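You operate a simulated robot arm through the tools that you are given. There is no shell and no other tool.

Carry out the task below with a simulated robot arm. There is one attempt and no reset: what you move stays moved.

TASK
Shut the dispenser's gate, then tip the teal tub of pellets into it.
Fine: put the tub back and slide the lid shut. Set down upright: what you pick out.

Only the result counts: the job must be done as asked and must still hold three seconds after the hand-in. Knocking over, shifting, dropping, spilling or breaking anything else fails it. A push-on lid holds only when it is set on centred and level and pressed home; a screw cap is set on level and turned clockwise until tight.

THE ROBOT
A 7-joint arm with a two-finger parallel gripper, fixed in place. Base frame: the origin is at the foot of the arm, x ahead of it, y to its left, z up; the work surface is at about z = 900. Readings come in mm, degrees, newtons and seconds.
With the tool pointing down near the work surface it reaches from about 280 to 720 mm from the base axis. Its first joint turns from -166.0 to 166.0 degrees. Payload 1.57 kg.
The tool frame sits at the grasp point between the pads (the TCP): z along the fingers, y along the line on which they close. The tips reach 30 mm beyond it. The gripper opens to 80 mm. The fingers are 17 mm wide and 12 mm thick; the gripper's body (40 by 82 mm) begins 80 mm behind the TCP.
Orientation is told as [roll, pitch, yaw] about the base's x, y, z axes, in that order, counted from this pose: with the fingers straight down and closing along the base's y, the tool's x points along the base's -x, its y along +y and its z along -z.

THE INTERFACE
- The arm moves only by the tool send_rows. Its argument "motion" is a list of rows, each a list of 6 numbers: the shift along the tool's x, y, z in mm, then the turn, a rotation vector about the tool's x, y, z in degrees. In form: [[tx, ty, tz, ax, ay, az], ...]. A call has 1 to 20 rows; each row shifts and turns the commanded pose from where the row before left it, along the tool's axes as they then stand. "hand" is the opening in per cent of the stroke, from 0 (shut) to 100 (fully open), set as the call begins (left out, the last holds). Rows are played at 5 a second. More than 50 mm and 8.6 degrees between two rows, or a gripper value outside its range, and nothing of the call is played. A pose out of reach is approached as far as the arm can. The call stops where the force on the tool passes 40 N (or 10 N more than at its start, if that is more) or the arm is blocked; 0.2 s more then pass. Each finger travels about 72 mm/s and halts on what it meets, pressing with about 25 N; the grip force reading is that of the motor and also rises with nothing between the fingers. The clock runs only during rows and for 0.2 s after the last one: add rows that do not move to give the fingers time. It gives the time, the measured TCP pose, the force on the tool (base axes), the opening and the grip force at its end, in the units of the frame above (readings bear some noise), with the torque about the TCP (base axes, N m) and any sound that the robot's microphone picked up, and new pictures: "views" is both (left out), scene, wrist or none.
- Cameras (640 x 400 px; columns grow to the right, rows downward): "scene" is fixed at [52.9, 649.3, 1557.6]; the picture's right is [-0.83, -0.55, 0.00], its down [-0.20, 0.31, -0.93] and it looks along [0.51, -0.78, -0.37] (base axes); focal length 314 px, centre (320, 200). "wrist" rides on the gripper at [72, -7, -122] in the tool frame; the picture's right is [0.09, 1.00, 0.00], its down [-0.84, 0.08, -0.54] and it looks along [-0.54, 0.05, 0.84] (tool axes); focal length 238 px, centre (320, 200). There is no depth. A picture from a camera that has moved, and an enlarged one, comes with that camera's place and axes in the base frame and with its lens.
- lift_body(by): slides the trunk up (or, below 0, down) by that many mm; the arm rides with it, the base frame stays. It gives what a move gives, with no picture.
- inspect(camera, box): a new picture of the part [left, top, right, bottom] of that camera's present view, enlarged. No time passes.
- close_job(): hands the job in; it is judged then, once.

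Places have to be worked out from the pictures, the camera data and where the tool is seen. Open the gripper and draw the arm clear of the work before you hand the job in, unless the task says otherwise.

The tools are called after "Call:" as a command line: name --pt "numbers of a row" for each row, then --argument value for the rest, lists and objects as JSON in quotes. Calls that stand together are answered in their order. send_rows: Moves the arm, as the interface text tells. Its arguments: {"type":"object","properties":{"motion":{"type":"array"},"hand":{"type":"number"},"views":{"type":"string","enum":["both","scene","wrist","none"]}},"required":["motion"]} The other tools are called the same way: lift_body (by) slides the trunk up or down; inspect (camera, box) takes an enlarged picture of a part of a camera's view; close_job () hands the job in.

At the start:

```text
time_s: 0.0
position: [371.0, 166.3, 1414.9]
ee_rot: [0.0, 0.0, 0.0]
force: [-0.1, -0.4, 0.1]
torque: [0.01, -0.03, -0.02]
opening: 80.2
grip_force: 0.1
trunk travel left (down, up): [-425.0, 55.0]
```

scene: 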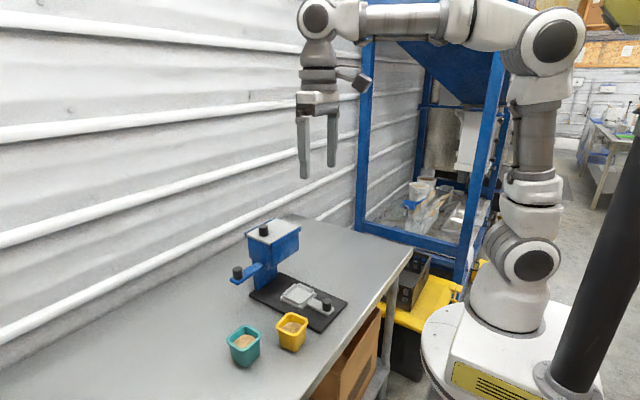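
wrist: 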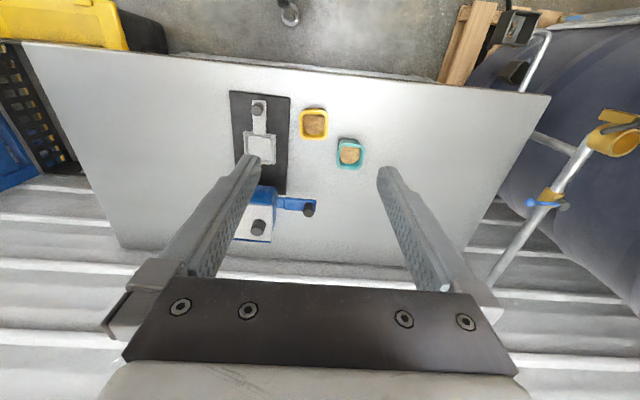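

I start by looking closely at the dispenser and the tubs from both cameras.

Call:
inspect --camera "scene" --box '[210, 200, 370, 380]'

Call:
inspect --camera "wrist" --box '[210, 70, 390, 260]'

```text
2.22 times, centred on (290, 290) of scene
camera zoom: at [52.9, 649.3, 1557.6], right [-0.83, -0.55, 0.0], down [-0.2, 0.31, -0.93], along [0.51, -0.78, -0.37], focal length 698 px, centre (387, 0)
```

zoom: 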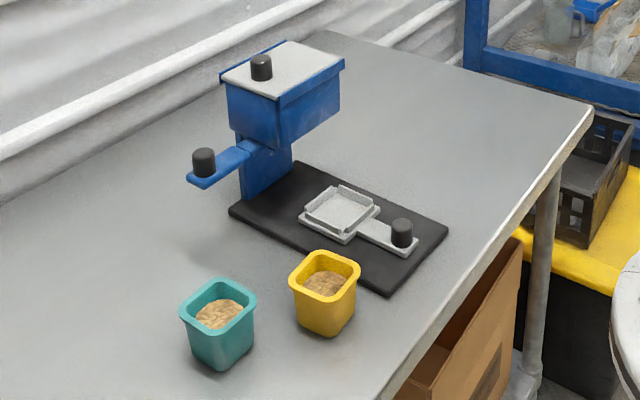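

```text
2.11 times, centred on (300, 165) of wrist
camera zoom: at [298.9, 160.9, 1537.5], right [-0.09, 1.0, 0.0], down [0.84, 0.08, 0.54], along [0.54, 0.05, -0.84], focal length 502 px, centre (362, 274)
```

zoom: 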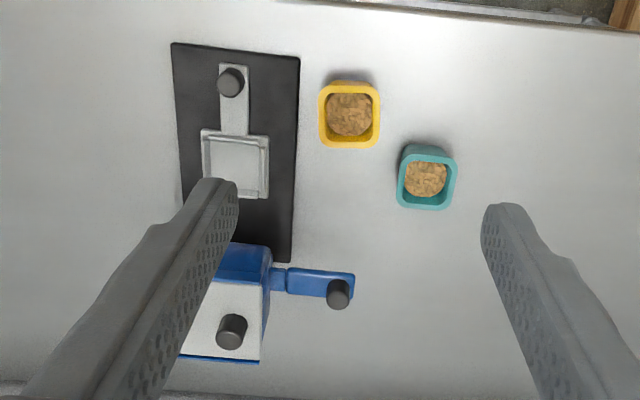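

The gate knob seems to be near (640, 164, 1053), the lid knob near (633, 59, 1141) and the teal tub near (522, 262) with its rim at about 960. I move closer and lower to measure these better.

Call:
send_rows --pt "-16 -1 33 0 0 0" --pt "-16 -1 33 0 0 0" --pt "-16 -1 33 0 0 0" --pt "-16 -1 33 0 0 0" --pt "-16 -1 33 0 0 0" --pt "0 0 0 0 0 0" --views "both"

```text
time_s: 1.4
position: [452.0, 161.4, 1247.9]
ee_rot: [-0.1, 0.0, -0.1]
force: [-0.5, -0.4, -1.2]
torque: [-0.02, 0.0, 0.02]
opening: 79.8
grip_force: 0.1
trunk travel left (down, up): [-425.0, 55.0]
camera wrist: at [379.6, 155.5, 1371.2], right [-0.09, 1.0, 0.0], down [0.84, 0.08, 0.54], along [0.54, 0.05, -0.84], focal length 238 px, centre (320, 200)
```

scene: 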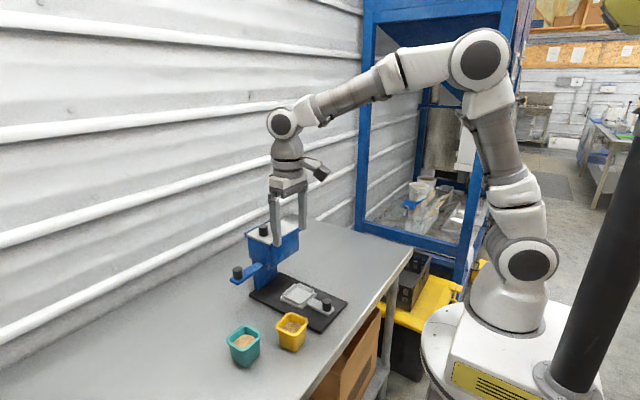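
wrist: 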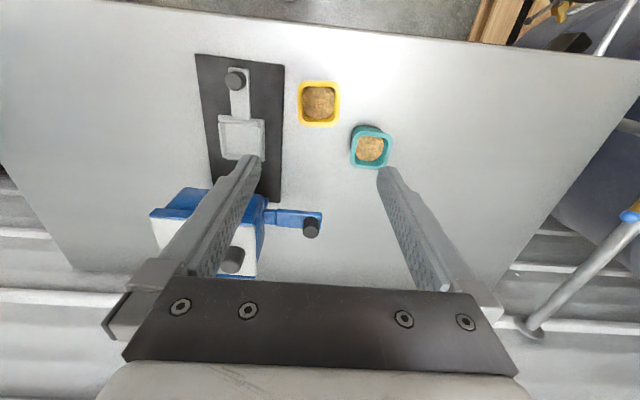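

The view is closer now. I enlarge the gate and lid area, and the tubs.

Call:
inspect --camera "wrist" --box '[140, 170, 340, 290]'

Call:
inspect --camera "wrist" --box '[280, 70, 420, 180]'

Call:
inspect --camera "scene" --box '[220, 205, 320, 295]'

Call:
inspect --camera "scene" --box '[215, 305, 325, 375]'

```text
3.20 times, centred on (240, 230) of wrist
camera zoom: at [379.6, 155.5, 1371.2], right [-0.09, 1.0, 0.0], down [0.84, 0.08, 0.54], along [0.54, 0.05, -0.84], focal length 763 px, centre (576, 104)
```

zoom: 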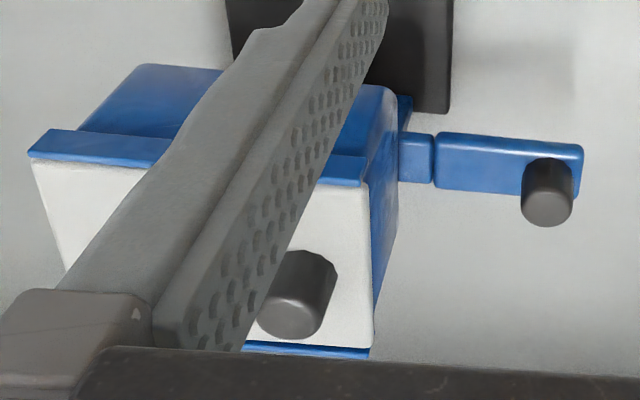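

```text
3.64 times, centred on (350, 125) of wrist
camera zoom: at [379.6, 155.5, 1371.2], right [-0.09, 1.0, 0.0], down [0.84, 0.08, 0.54], along [0.54, 0.05, -0.84], focal length 867 px, centre (211, 473)
```

zoom: 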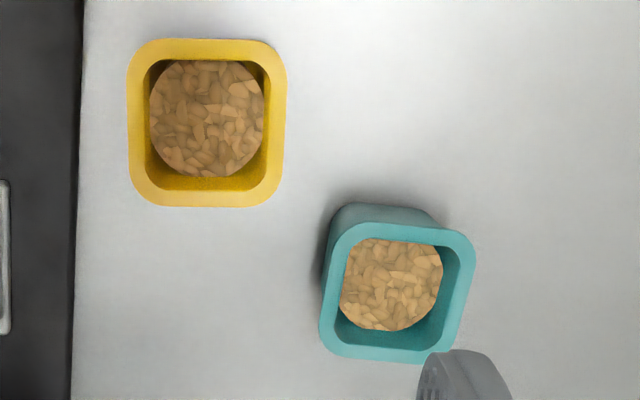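

```text
4.44 times, centred on (270, 250) of scene
camera zoom: at [52.9, 649.3, 1557.6], right [-0.83, -0.55, 0.0], down [-0.2, 0.31, -0.93], along [0.51, -0.78, -0.37], focal length 1396 px, centre (542, -22)
```

zoom: 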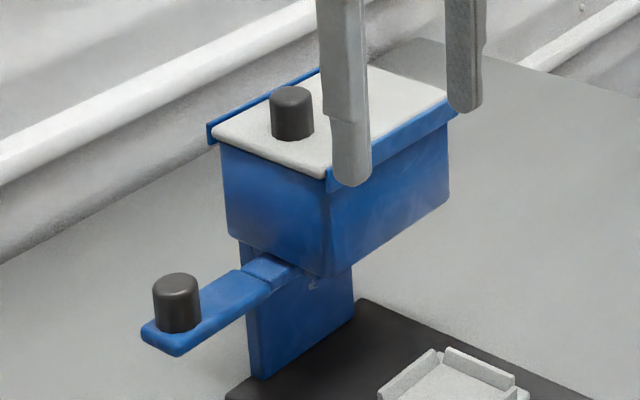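

```text
5.71 times, centred on (270, 340) of scene
camera zoom: at [52.9, 649.3, 1557.6], right [-0.83, -0.55, 0.0], down [-0.2, 0.31, -0.93], along [0.51, -0.78, -0.37], focal length 1795 px, centre (606, -600)
```

zoom: 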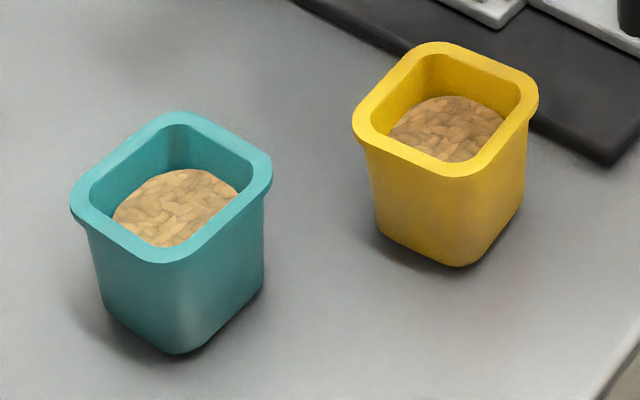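

I zoom further into the gate neck, the lid rails and the tray to understand how each of them slides.

Call:
inspect --camera "scene" --box '[225, 250, 305, 300]'

Call:
inspect --camera "wrist" --box '[240, 190, 340, 250]'

Call:
inspect --camera "scene" --box '[260, 270, 350, 330]'

Call:
inspect --camera "wrist" --box '[180, 40, 300, 210]'

```text
8.00 times, centred on (265, 275) of scene
camera zoom: at [52.9, 649.3, 1557.6], right [-0.83, -0.55, 0.0], down [-0.2, 0.31, -0.93], along [0.51, -0.78, -0.37], focal length 2513 px, centre (760, -400)
```

zoom: 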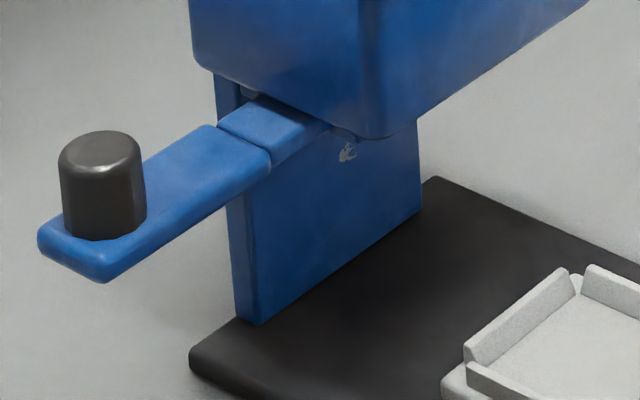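

```text
6.40 times, centred on (290, 220) of wrist
camera zoom: at [379.6, 155.5, 1371.2], right [-0.09, 1.0, 0.0], down [0.84, 0.08, 0.54], along [0.54, 0.05, -0.84], focal length 1525 px, centre (512, 72)
```

zoom: 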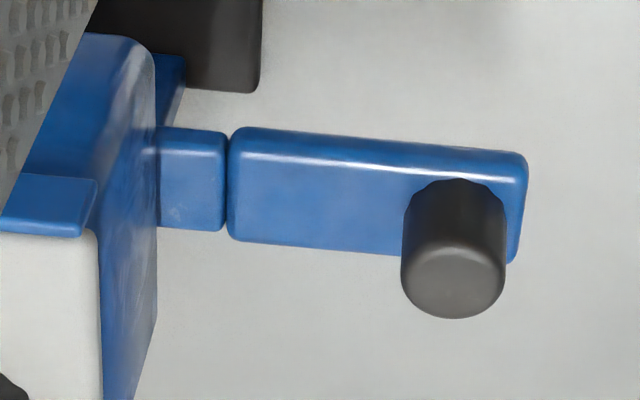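

```text
6.67 times, centred on (305, 300) of scene
camera zoom: at [52.9, 649.3, 1557.6], right [-0.83, -0.55, 0.0], down [-0.2, 0.31, -0.93], along [0.51, -0.78, -0.37], focal length 2094 px, centre (420, -467)
```

zoom: 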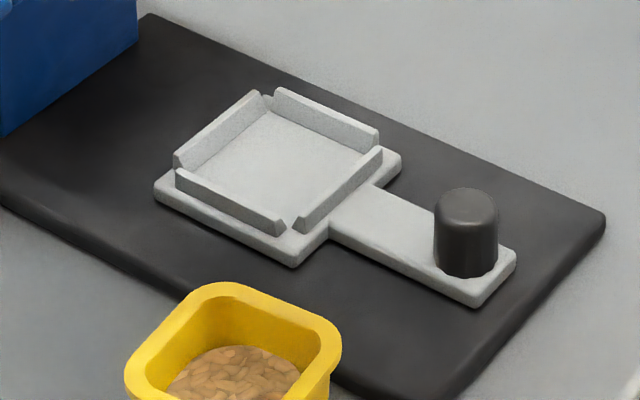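

```text
2.35 times, centred on (240, 125) of wrist
camera zoom: at [379.6, 155.5, 1371.2], right [-0.09, 1.0, 0.0], down [0.84, 0.08, 0.54], along [0.54, 0.05, -0.84], focal length 561 px, centre (508, 376)
```

zoom: 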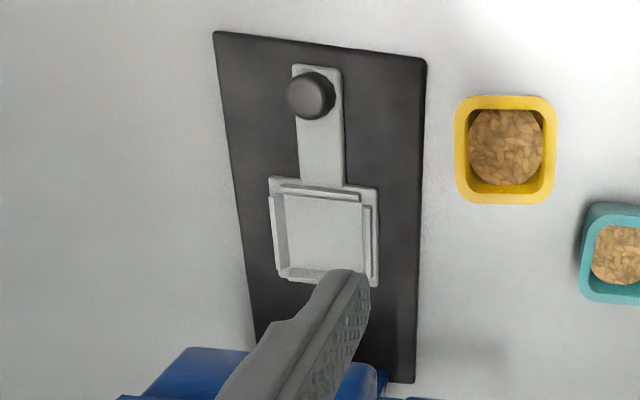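

The gate bar runs along y, with its knob at about (638, 164) and z between 1037 and 1069. The tub stands square to the base axes. I close the fingers and go to a point beyond the knob on its +y side.

Call:
send_rows --pt "-31 9 6 0 0 0" --pt "-31 9 6 0 0 0" --pt "-31 9 6 0 0 0" --pt "-31 9 6 0 0 0" --pt "-31 9 6 0 0 0" --pt "-31 9 6 0 0 0" --pt "0 0 0 0 0 0" --pt "0 0 0 0 0 0" --hand 0 --views "both"

```text
time_s: 3.2
position: [638.3, 216.2, 1213.5]
ee_rot: [0.0, 0.0, 0.1]
force: [0.2, 0.3, 0.4]
torque: [-0.02, 0.01, -0.04]
opening: 0.0
grip_force: 20.9
trunk travel left (down, up): [-425.0, 55.0]
camera wrist: at [565.5, 211.1, 1336.3], right [-0.09, 1.0, 0.0], down [0.84, 0.08, 0.54], along [0.54, 0.05, -0.84], focal length 238 px, centre (320, 200)
```

scene: 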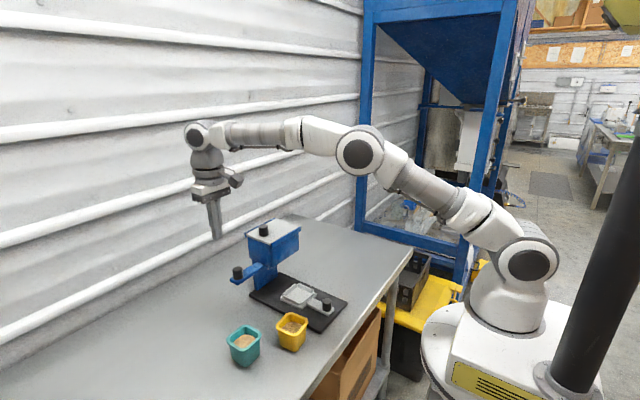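
wrist: 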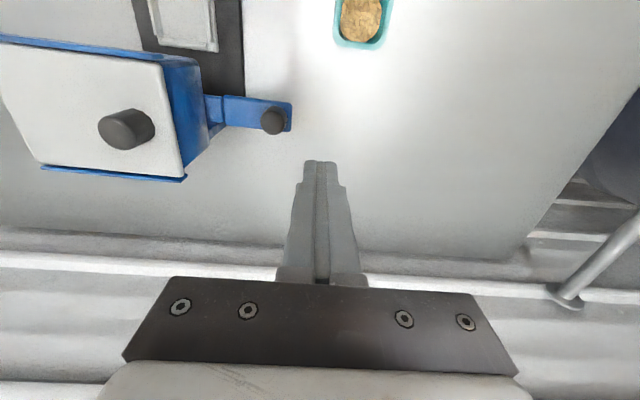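

The arm is on the +y side of the gate with a clear view of the lid and gate. I enlarge that part.

Call:
inspect --camera "wrist" --box '[0, 20, 320, 200]'

Call:
inspect --camera "scene" --box '[180, 190, 320, 300]'

```text
2.00 times, centred on (160, 110) of wrist
camera zoom: at [565.5, 211.1, 1336.3], right [-0.09, 1.0, 0.0], down [0.84, 0.08, 0.54], along [0.54, 0.05, -0.84], focal length 477 px, centre (640, 380)
```

zoom: 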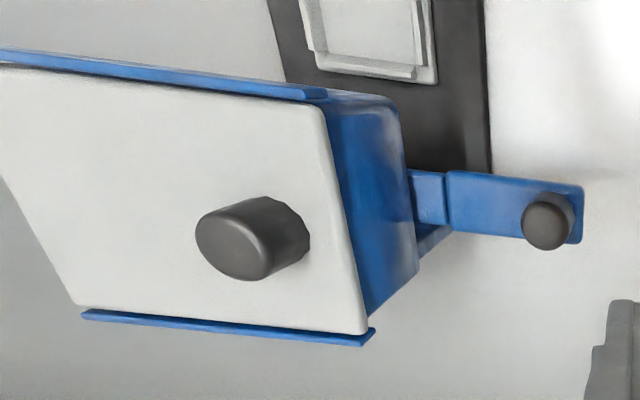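

```text
3.64 times, centred on (250, 245) of scene
camera zoom: at [52.9, 649.3, 1557.6], right [-0.83, -0.55, 0.0], down [-0.2, 0.31, -0.93], along [0.51, -0.78, -0.37], focal length 1142 px, centre (574, 36)
```

zoom: 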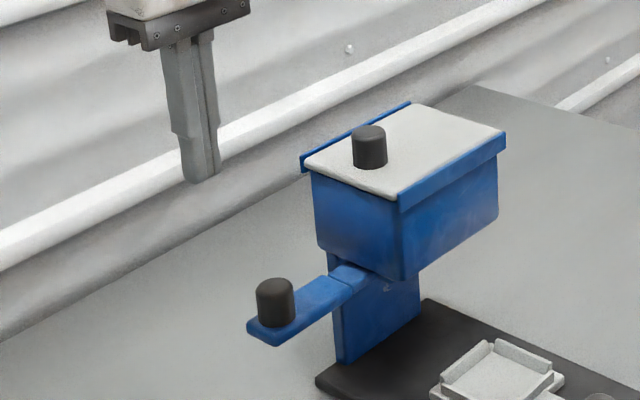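

The closed fingers stand beyond the knob. I lower them to z of about 1077 so that the tips lie alongside the gate knob.

Call:
send_rows --pt "0 0 34 0 0 0" --pt "0 0 34 0 0 0" --pt "0 0 34 0 0 0" --pt "0 0 34 0 0 0" --pt "0 0 0 0 0 0" --views "both"

```text
time_s: 4.4
position: [638.2, 216.2, 1077.6]
ee_rot: [0.0, 0.0, 0.0]
force: [-1.1, 0.2, 0.5]
torque: [0.0, 0.02, 0.0]
opening: 0.0
grip_force: 21.4
trunk travel left (down, up): [-425.0, 55.0]
camera wrist: at [565.7, 210.2, 1199.8], right [-0.09, 1.0, 0.0], down [0.84, 0.08, 0.54], along [0.54, 0.05, -0.84], focal length 238 px, centre (320, 200)
```

scene: 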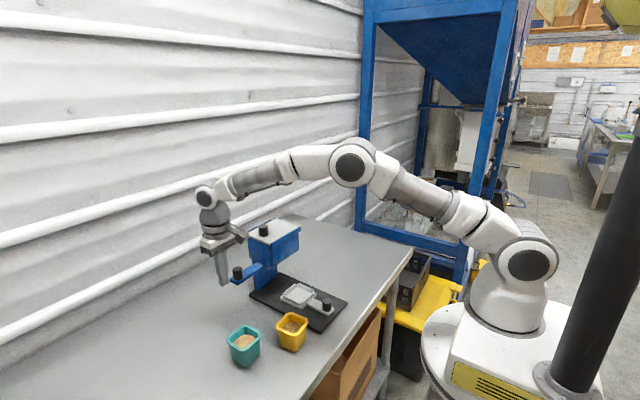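
wrist: 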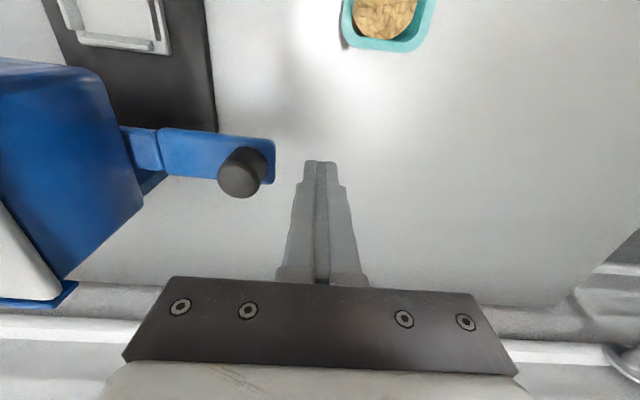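

The tips are level with the knob and about 23 mm clear of it. I move in along -y in small steps and watch the force.

Call:
send_rows --pt "0 -10 0 0 0 0" --pt "0 -5 0 0 0 0" --pt "0 -4 0 0 0 0" --pt "0 -4 0 0 0 0" --pt "0 -4 0 0 0 0" --pt "0 -4 0 0 0 0" --pt "0 0 0 0 0 0" --views "both"

```text
time_s: 6.0
position: [637.2, 185.2, 1078.3]
ee_rot: [0.0, -0.1, 0.0]
force: [-0.7, 1.3, 0.3]
torque: [0.0, 0.02, 0.01]
opening: 0.0
grip_force: 21.6
trunk travel left (down, up): [-425.0, 55.0]
camera wrist: at [564.6, 179.0, 1200.6], right [-0.09, 1.0, 0.0], down [0.84, 0.08, 0.54], along [0.54, 0.05, -0.84], focal length 238 px, centre (320, 200)
```

scene: 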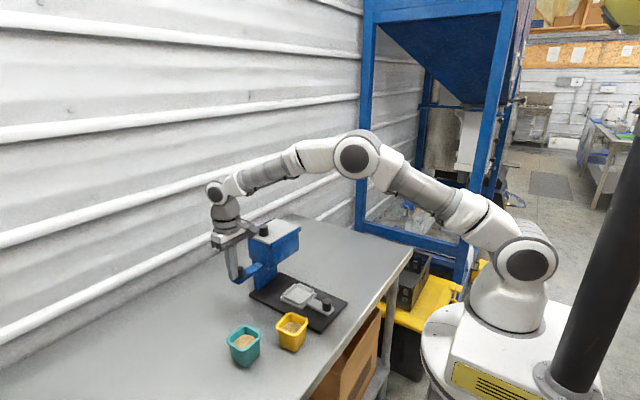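
wrist: 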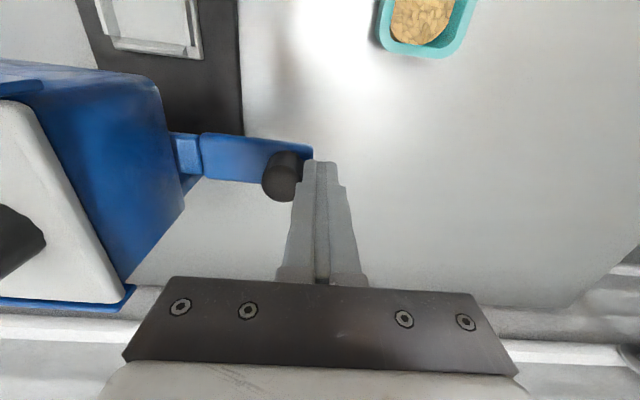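

The finger is now about touching the knob. I push on gently in 3 mm steps.

Call:
send_rows --pt "0 -3 0 0 0 0" --pt "0 -3 0 0 0 0" --pt "0 -3 0 0 0 0" --pt "0 -3 0 0 0 0" --pt "0 0 0 0 0 0" --views "wrist"

```text
time_s: 7.2
position: [637.4, 172.8, 1077.5]
ee_rot: [0.1, 0.0, 0.0]
force: [-0.6, 0.1, 0.6]
torque: [0.03, -0.04, 0.01]
opening: 0.0
grip_force: 21.2
trunk travel left (down, up): [-425.0, 55.0]
camera wrist: at [564.8, 166.7, 1200.2], right [-0.09, 1.0, 0.0], down [0.84, 0.08, 0.54], along [0.54, 0.05, -0.84], focal length 238 px, centre (320, 200)
```

wrist: 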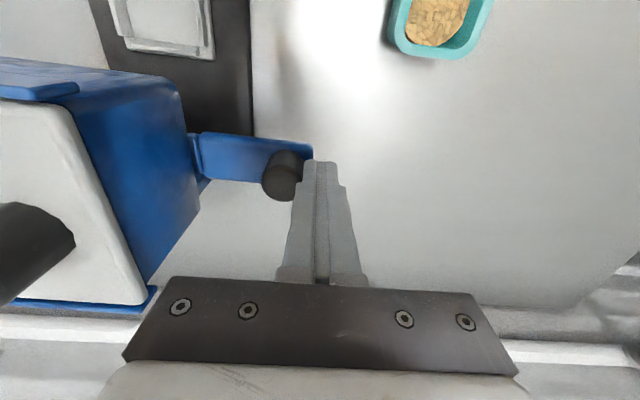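

The gate is sliding in easily; the neck is now mostly hidden. I continue.

Call:
send_rows --pt "0 -3 0 0 0 0" --pt "0 -3 0 0 0 0" --pt "0 -3 0 0 0 0" --pt "0 -3 0 0 0 0" --pt "0 0 0 0 0 0" --views "both"

```text
time_s: 8.4
position: [637.5, 159.5, 1076.7]
ee_rot: [0.0, 0.1, -0.1]
force: [0.2, 0.1, -0.8]
torque: [0.01, 0.0, -0.02]
opening: 0.1
grip_force: 21.4
trunk travel left (down, up): [-425.0, 55.0]
camera wrist: at [565.0, 154.8, 1200.4], right [-0.09, 1.0, 0.0], down [0.84, 0.08, 0.54], along [0.54, 0.05, -0.84], focal length 238 px, centre (320, 200)
```

scene: 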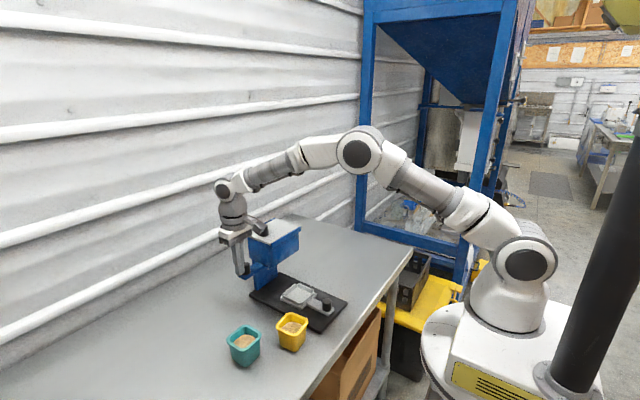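
wrist: 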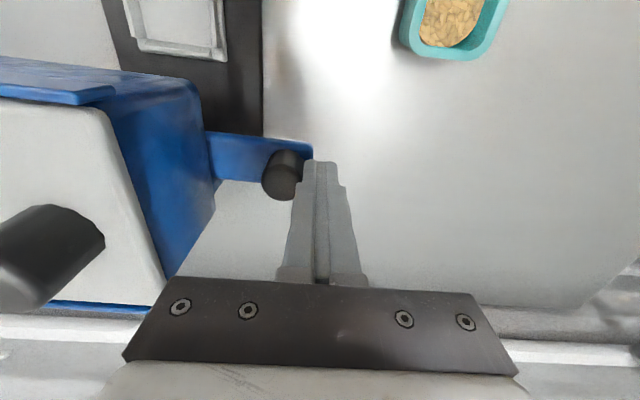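

The gate still slides freely under the hopper with no stop felt yet. I continue in small steps.

Call:
send_rows --pt "0 -3 0 0 0 0" --pt "0 -3 0 0 0 0" --pt "0 -3 0 0 0 0" --pt "0 -3 0 0 0 0" --pt "0 -3 0 0 0 0" --pt "0 0 0 0 0 0" --views "both"

```text
time_s: 9.8
position: [636.7, 142.4, 1074.8]
ee_rot: [-0.3, 0.3, -0.2]
force: [0.0, -0.3, 0.6]
torque: [-0.01, -0.01, 0.02]
opening: 0.0
grip_force: 21.6
trunk travel left (down, up): [-425.0, 55.0]
camera wrist: at [565.0, 137.5, 1199.4], right [-0.09, 1.0, -0.01], down [0.84, 0.08, 0.54], along [0.54, 0.04, -0.84], focal length 238 px, centre (320, 200)
```

scene: 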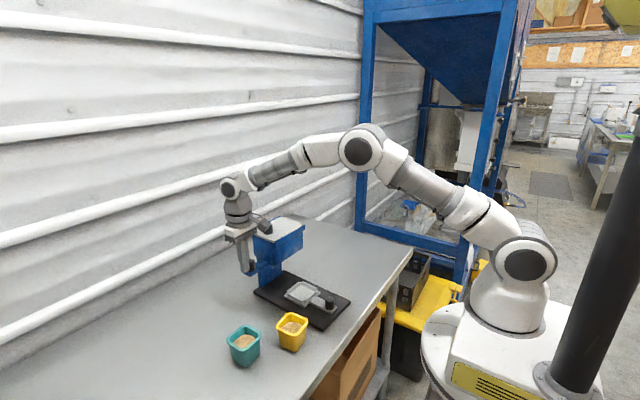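
wrist: 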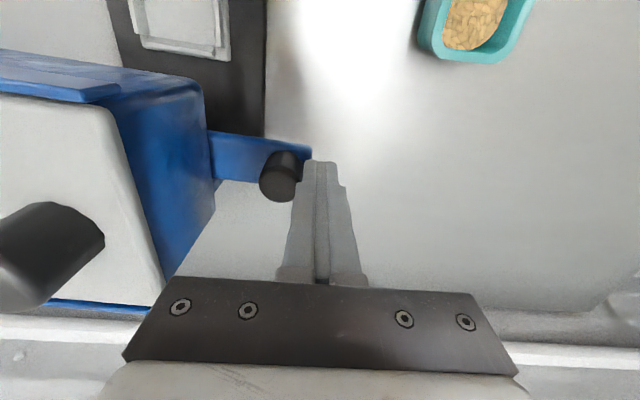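

Between the last two pictures the hopper stayed fixed relative to the moving gripper, so the gate reached its stop and the whole dispenser has shifted a little. I stop pushing and measure the shift with the same scene boxes as before.

Call:
inspect --camera "scene" --box '[210, 200, 370, 380]'

Call:
inspect --camera "scene" --box '[260, 270, 350, 330]'

Call:
inspect --camera "scene" --box '[225, 250, 305, 300]'

```text
2.22 times, centred on (290, 290) of scene
camera zoom: at [52.9, 649.3, 1557.6], right [-0.83, -0.55, 0.0], down [-0.2, 0.31, -0.93], along [0.51, -0.78, -0.37], focal length 698 px, centre (387, 0)
```

zoom: 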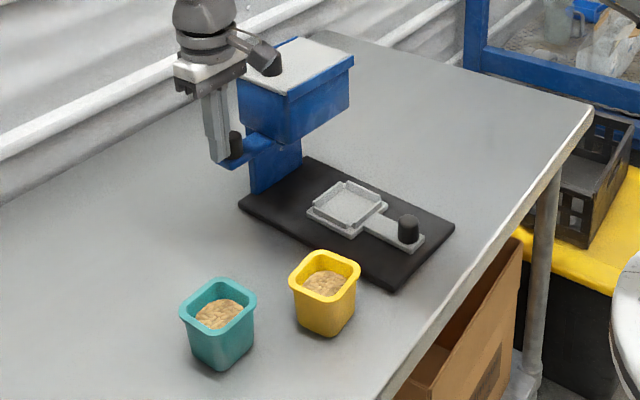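

```text
6.67 times, centred on (305, 300) of scene
camera zoom: at [52.9, 649.3, 1557.6], right [-0.83, -0.55, 0.0], down [-0.2, 0.31, -0.93], along [0.51, -0.78, -0.37], focal length 2094 px, centre (420, -467)
```

zoom: 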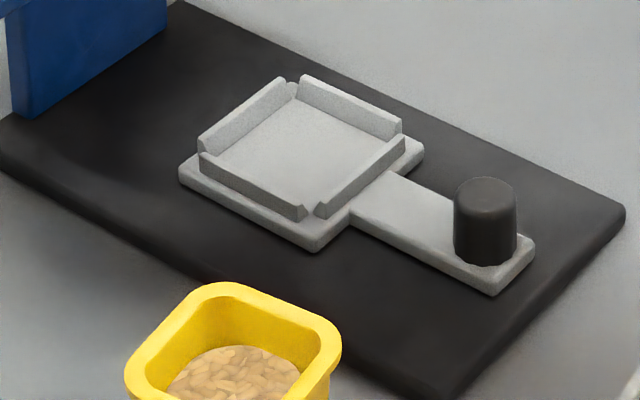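

```text
8.00 times, centred on (265, 275) of scene
camera zoom: at [52.9, 649.3, 1557.6], right [-0.83, -0.55, 0.0], down [-0.2, 0.31, -0.93], along [0.51, -0.78, -0.37], focal length 2513 px, centre (760, -400)
```

zoom: 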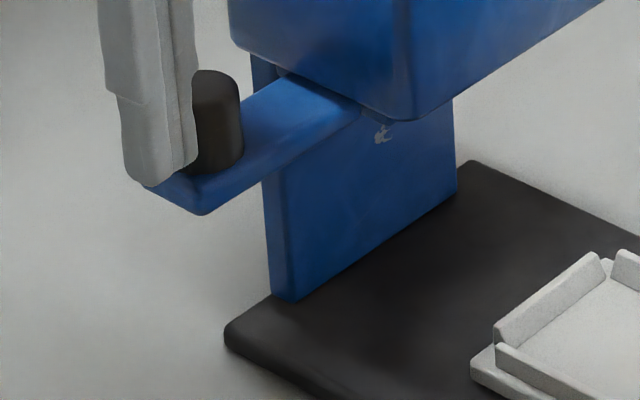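

The gate is at its stop, but the dispenser has been carried about 17 mm towards -y at the back and about 8 mm at the front, a turn of roughly 2°. I back off and rise clear, so that I can push it back from its -y side along the same line.

Call:
send_rows --pt "0 10 0 0 0 0" --pt "0 20 0 0 0 0" --pt "0 0 -45 0 0 0" --pt "0 0 -45 0 0 0" --pt "0 0 -45 0 0 0" --pt "0 0 -40 0 0 0" --pt "0 0 0 0 0 0" --views "both"

```text
time_s: 11.4
position: [636.3, 175.2, 1252.8]
ee_rot: [0.1, 0.1, -0.1]
force: [0.3, -0.7, -0.4]
torque: [-0.01, -0.03, 0.0]
opening: 0.0
grip_force: 21.2
trunk travel left (down, up): [-425.0, 55.0]
camera wrist: at [563.8, 170.2, 1376.0], right [-0.09, 1.0, 0.0], down [0.84, 0.08, 0.54], along [0.54, 0.05, -0.84], focal length 238 px, centre (320, 200)
```

scene: 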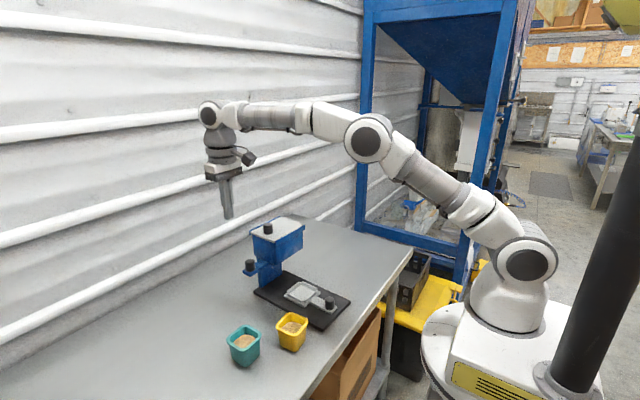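
wrist: 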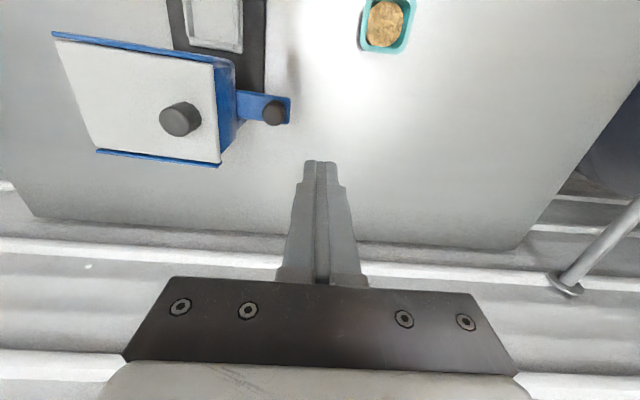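

The gate bar is now tucked in at its stop. I carry the closed fingers over the hopper to its -y side, tilting them so that the tips lean to +y.

Call:
send_rows --pt "0 -48 0 0 0 0" --pt "0 -48 0 0 0 0" --pt "0 -48 0 0 0 0" --pt "0 -48 0 0 0 0" --pt "0 -48 0 0 0 0" --pt "0 -48 0 0 0 0" --pt "0 -20 0 0 0 0" --pt "0 0 0 -7.5 0 0" --pt "0 0 0 -7.5 0 0" --pt "0 0 0 0 0 0" --views "both"

```text
time_s: 13.6
position: [636.6, -133.1, 1252.7]
ee_rot: [15.2, 0.0, 0.0]
force: [-0.3, 0.9, 0.8]
torque: [-0.01, -0.02, 0.02]
opening: 0.0
grip_force: 20.9
trunk travel left (down, up): [-425.0, 55.0]
camera wrist: at [564.9, -169.7, 1369.3], right [-0.09, 0.96, 0.26], down [0.84, -0.07, 0.54], along [0.54, 0.27, -0.8], focal length 238 px, centre (320, 200)
```

scene: 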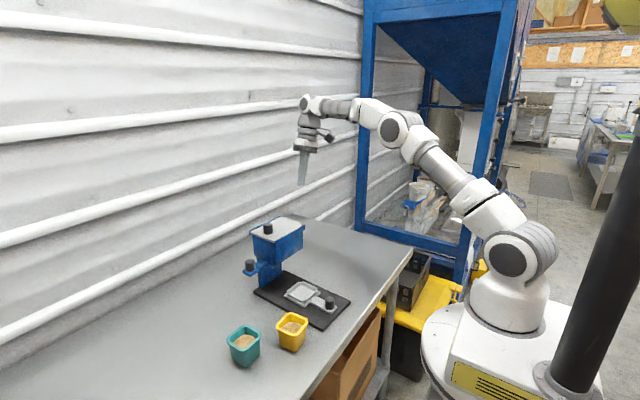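
wrist: 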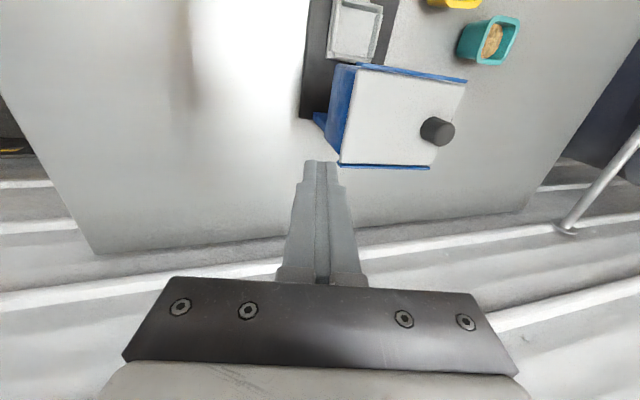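

The arm is clear of the dispenser now. I take reference pictures of its shifted state for exact comparison.

Call:
inspect --camera "scene" --box '[260, 270, 350, 330]'

Call:
inspect --camera "scene" --box '[225, 250, 305, 300]'

Call:
inspect --camera "wrist" --box '[280, 0, 480, 200]'

```text
6.67 times, centred on (305, 300) of scene
camera zoom: at [52.9, 649.3, 1557.6], right [-0.83, -0.55, 0.0], down [-0.2, 0.31, -0.93], along [0.51, -0.78, -0.37], focal length 2094 px, centre (420, -467)
```

zoom: 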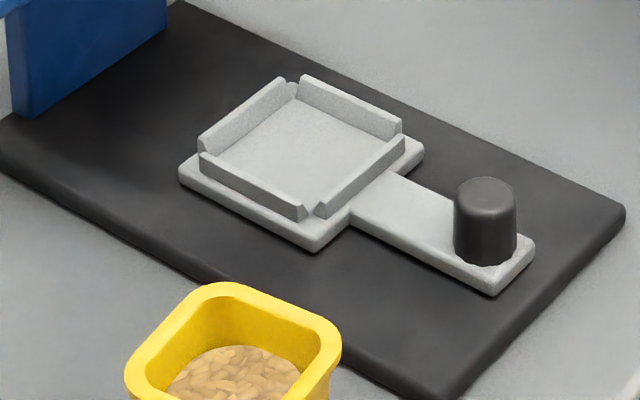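

```text
8.00 times, centred on (265, 275) of scene
camera zoom: at [52.9, 649.3, 1557.6], right [-0.83, -0.55, 0.0], down [-0.2, 0.31, -0.93], along [0.51, -0.78, -0.37], focal length 2513 px, centre (760, -400)
```

zoom: 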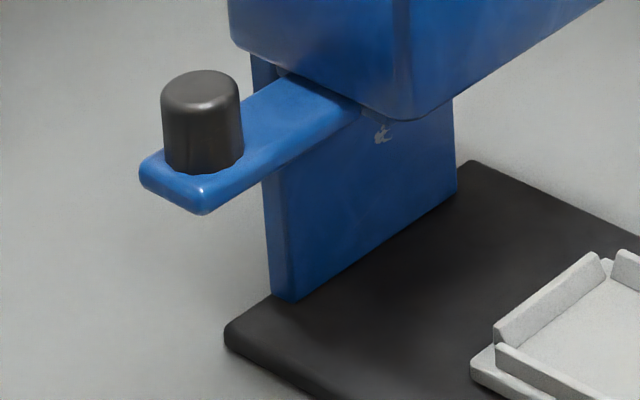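

```text
2.00 times, centred on (380, 100) of wrist
camera zoom: at [564.9, -169.7, 1369.3], right [-0.09, 0.96, 0.26], down [0.84, -0.07, 0.54], along [0.54, 0.27, -0.8], focal length 477 px, centre (200, 400)
```

zoom: 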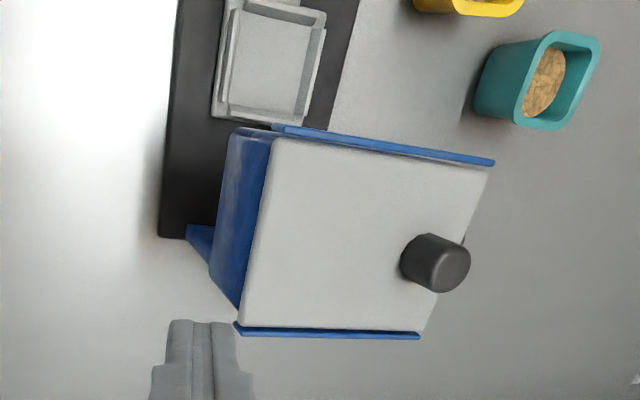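

The hopper's -y wall is near y = -62. I lower the tilted fingers to z of about 1088 (tips near 1060), well clear of the wall.

Call:
send_rows --pt "0 -10.7 39.85 0 0 0" --pt "0 -10.7 39.85 0 0 0" --pt "0 -10.7 39.85 0 0 0" --pt "0 -10.7 39.85 0 0 0" --pt "0 17.4 4.66 0 0 0" --pt "0 0 0 0 0 0" --views "both"

```text
time_s: 15.0
position: [637.2, -114.5, 1087.2]
ee_rot: [15.0, 0.0, 0.0]
force: [0.4, -0.1, -0.3]
torque: [-0.02, 0.03, 0.0]
opening: 0.0
grip_force: 21.4
trunk travel left (down, up): [-425.0, 55.0]
camera wrist: at [564.3, -151.3, 1204.1], right [-0.09, 0.96, 0.26], down [0.84, -0.07, 0.54], along [0.54, 0.27, -0.8], focal length 238 px, centre (320, 200)
```

scene: 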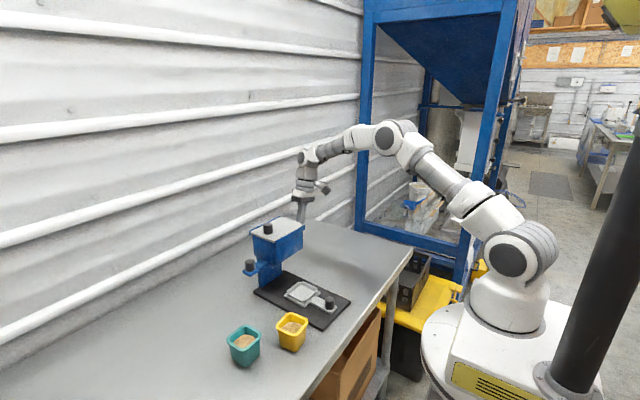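
wrist: 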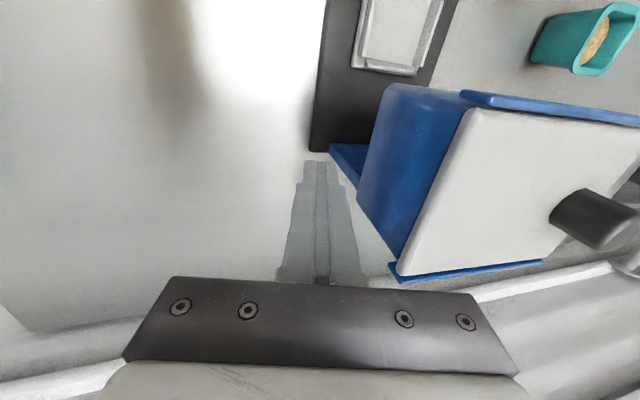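

The fingertip is about 35 mm from the hopper wall. I approach in +y to just short of contact.

Call:
send_rows --pt "0 9.66 2.59 0 0 0" --pt "0 9.66 2.59 0 0 0" --pt "0 3.86 1.04 0 0 0" --pt "0 2.9 0.78 0 0 0" --pt "0 2.9 0.78 0 0 0" --pt "0 0 0 0 0 0" --views "both"

```text
time_s: 16.4
position: [637.5, -83.9, 1087.6]
ee_rot: [15.1, 0.0, 0.0]
force: [0.0, 0.8, 0.3]
torque: [0.0, -0.01, 0.0]
opening: 0.0
grip_force: 20.7
trunk travel left (down, up): [-425.0, 55.0]
camera wrist: at [564.8, -121.3, 1204.4], right [-0.09, 0.96, 0.26], down [0.84, -0.07, 0.54], along [0.54, 0.27, -0.8], focal length 238 px, centre (320, 200)
```

scene: 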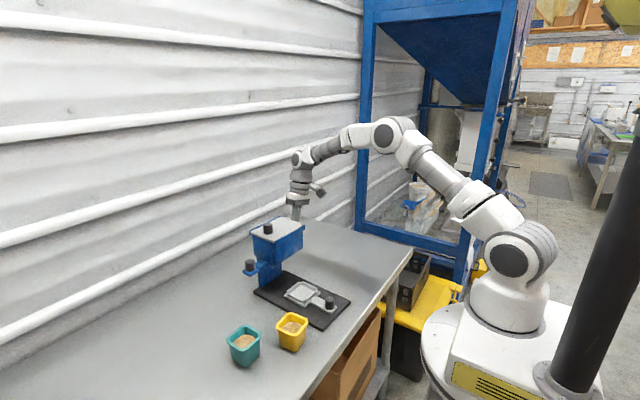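
wrist: 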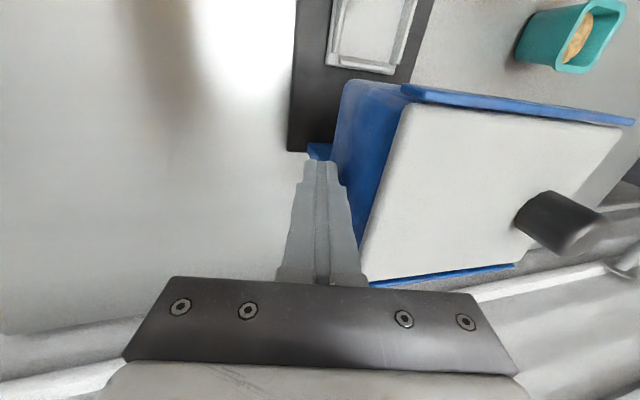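

The tip is close to touching. I advance 8 mm in 2 mm steps and check whether contact begins.

Call:
send_rows --pt "0 1.93 0.52 0 0 0" --pt "0 1.93 0.52 0 0 0" --pt "0 1.93 0.52 0 0 0" --pt "0 1.93 0.52 0 0 0" --pt "0 0 0 0 0 0" --views "both"

Call:
inspect --camera "scene" --box '[225, 250, 305, 300]'

Call:
inspect --camera "scene" --box '[260, 270, 350, 330]'

```text
time_s: 17.6
position: [638.6, -77.5, 1088.3]
ee_rot: [14.9, -0.1, 0.0]
force: [2.7, -9.8, 3.0]
torque: [-0.17, -0.11, -0.09]
opening: 0.0
grip_force: 21.1
trunk travel left (down, up): [-425.0, 55.0]
camera wrist: at [565.0, -114.6, 1204.8], right [-0.09, 0.96, 0.26], down [0.84, -0.07, 0.54], along [0.54, 0.27, -0.8], focal length 238 px, centre (320, 200)
```

scene: 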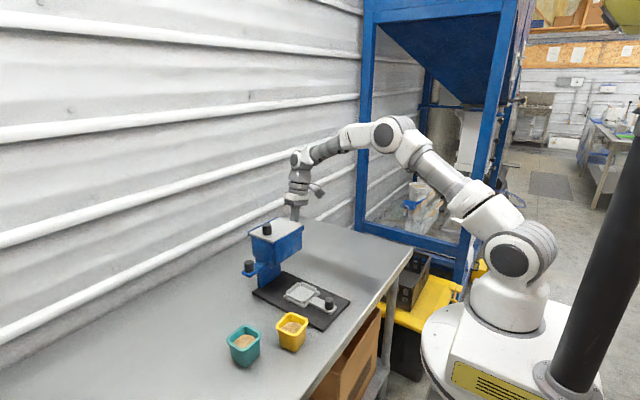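
wrist: 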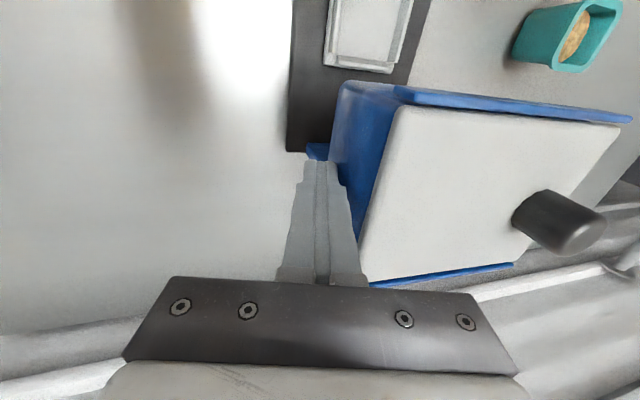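

```text
8.00 times, centred on (265, 275) of scene
camera zoom: at [52.9, 649.3, 1557.6], right [-0.83, -0.55, 0.0], down [-0.2, 0.31, -0.93], along [0.51, -0.78, -0.37], focal length 2513 px, centre (760, -400)
```

zoom: 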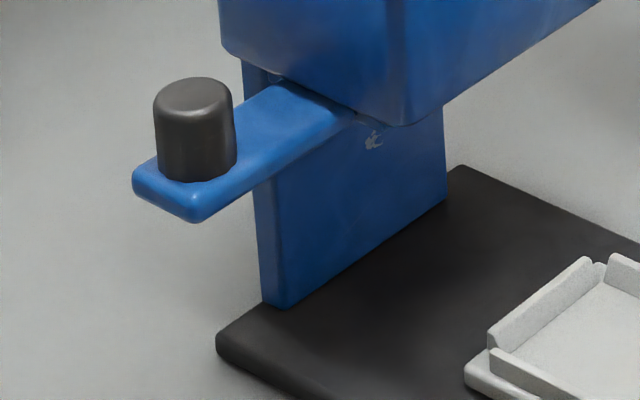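

```text
6.67 times, centred on (305, 300) of scene
camera zoom: at [52.9, 649.3, 1557.6], right [-0.83, -0.55, 0.0], down [-0.2, 0.31, -0.93], along [0.51, -0.78, -0.37], focal length 2094 px, centre (420, -467)
```

zoom: 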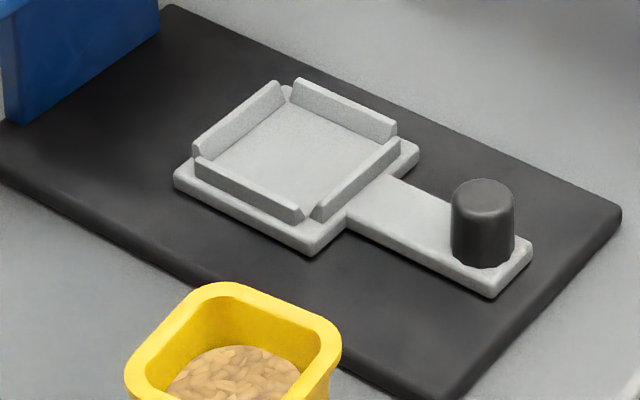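

The dispenser is sliding back, with about 10 N of force and about a quarter of the way done. I push 9 mm further and check again.

Call:
send_rows --pt "0 1.93 0.52 0 0 0" --pt "0 1.93 0.52 0 0 0" --pt "0 1.93 0.52 0 0 0" --pt "0 1.93 0.52 0 0 0" --pt "0 0.97 0.26 0 0 0" --pt "0 0 0 0 0 0" --views "both"

Call:
inspect --camera "scene" --box '[225, 250, 305, 300]'

Call:
inspect --camera "scene" --box '[260, 270, 350, 330]'

```text
time_s: 19.0
position: [637.5, -67.9, 1088.4]
ee_rot: [15.0, 0.0, 0.0]
force: [2.8, -10.0, 5.4]
torque: [-0.14, -0.11, -0.13]
opening: 0.0
grip_force: 21.0
trunk travel left (down, up): [-425.0, 55.0]
camera wrist: at [564.6, -105.3, 1204.2], right [-0.09, 0.96, 0.26], down [0.84, -0.07, 0.54], along [0.54, 0.27, -0.8], focal length 238 px, centre (320, 200)
```

scene: 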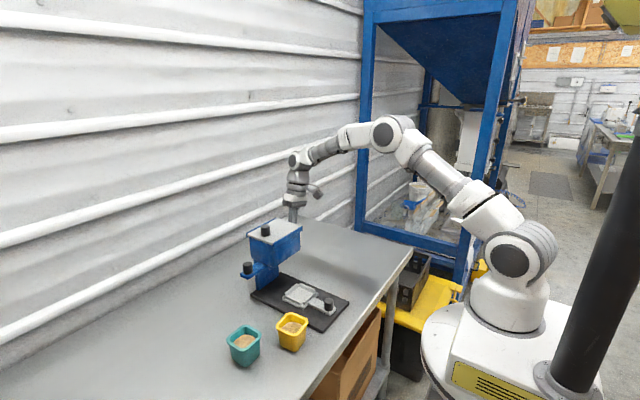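
wrist: 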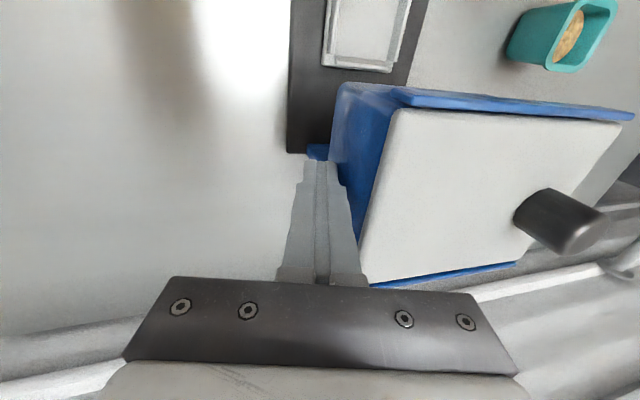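

```text
8.00 times, centred on (265, 275) of scene
camera zoom: at [52.9, 649.3, 1557.6], right [-0.83, -0.55, 0.0], down [-0.2, 0.31, -0.93], along [0.51, -0.78, -0.37], focal length 2513 px, centre (760, -400)
```

zoom: 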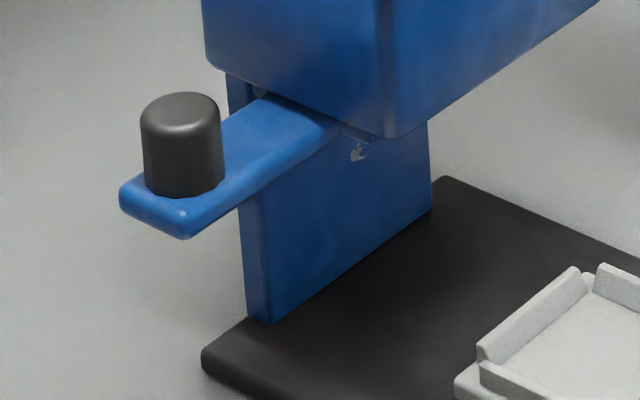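

```text
6.67 times, centred on (305, 300) of scene
camera zoom: at [52.9, 649.3, 1557.6], right [-0.83, -0.55, 0.0], down [-0.2, 0.31, -0.93], along [0.51, -0.78, -0.37], focal length 2094 px, centre (420, -467)
```

zoom: 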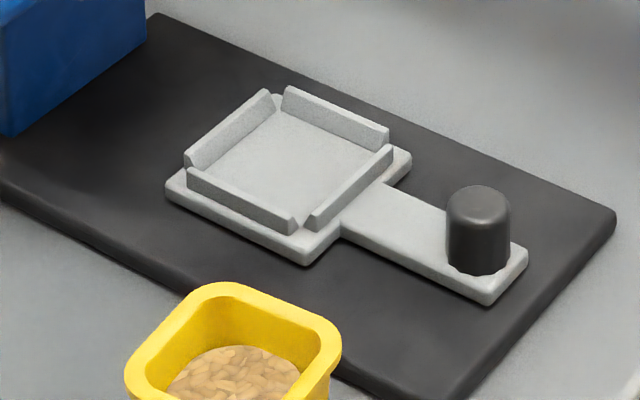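

Nearly back: about 2 to 4 mm remain in y, plus about 3 mm in x. I push 3 mm more in +y.

Call:
send_rows --pt "0 1.45 0.39 0 0 0" --pt "0 1.45 0.39 0 0 0" --pt "0 0 0 0 0 0" --views "both"

Call:
inspect --camera "scene" --box '[225, 250, 305, 300]'

Call:
inspect --camera "scene" --box '[260, 270, 350, 330]'

```text
time_s: 19.8
position: [637.0, -65.8, 1087.1]
ee_rot: [15.1, 0.0, 0.0]
force: [1.5, -9.6, 2.3]
torque: [-0.2, -0.09, -0.15]
opening: 0.0
grip_force: 21.7
trunk travel left (down, up): [-425.0, 55.0]
camera wrist: at [564.5, -102.5, 1204.0], right [-0.09, 0.96, 0.26], down [0.84, -0.07, 0.54], along [0.54, 0.27, -0.8], focal length 238 px, centre (320, 200)
```

scene: 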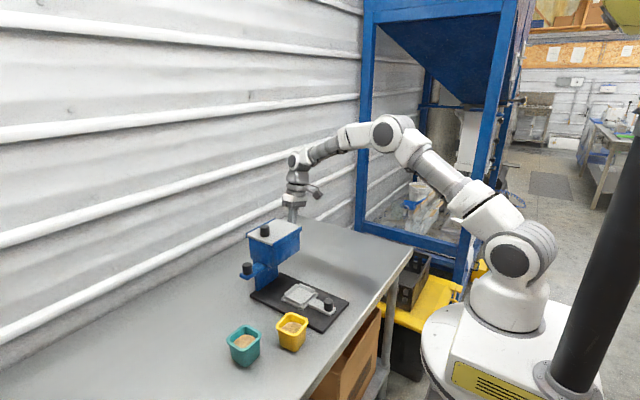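
wrist: 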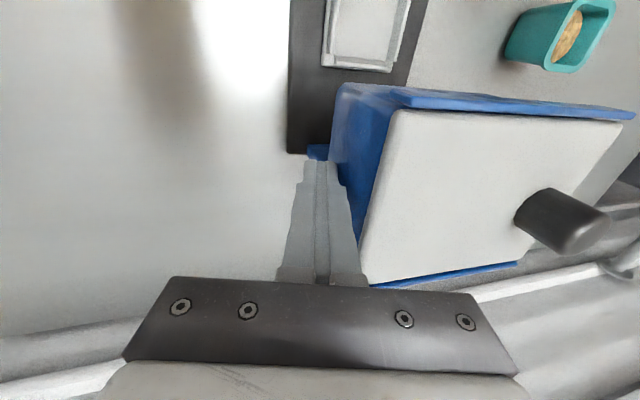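

```text
8.00 times, centred on (265, 275) of scene
camera zoom: at [52.9, 649.3, 1557.6], right [-0.83, -0.55, 0.0], down [-0.2, 0.31, -0.93], along [0.51, -0.78, -0.37], focal length 2513 px, centre (760, -400)
```

zoom: 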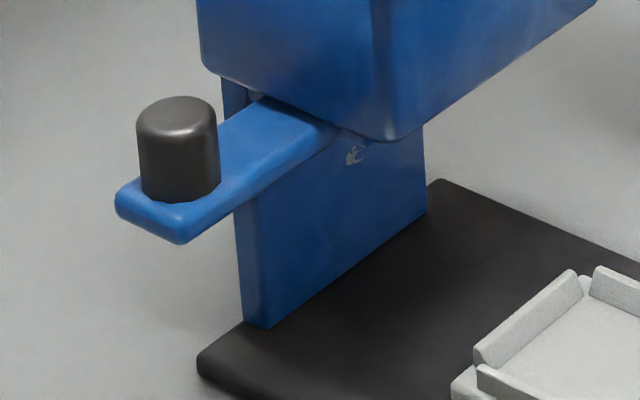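

```text
6.67 times, centred on (305, 300) of scene
camera zoom: at [52.9, 649.3, 1557.6], right [-0.83, -0.55, 0.0], down [-0.2, 0.31, -0.93], along [0.51, -0.78, -0.37], focal length 2094 px, centre (420, -467)
```

zoom: 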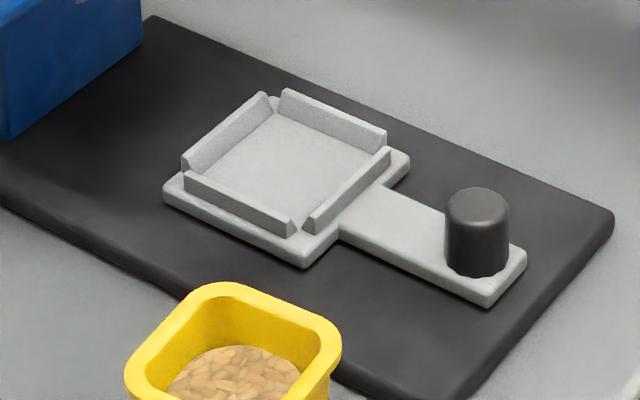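

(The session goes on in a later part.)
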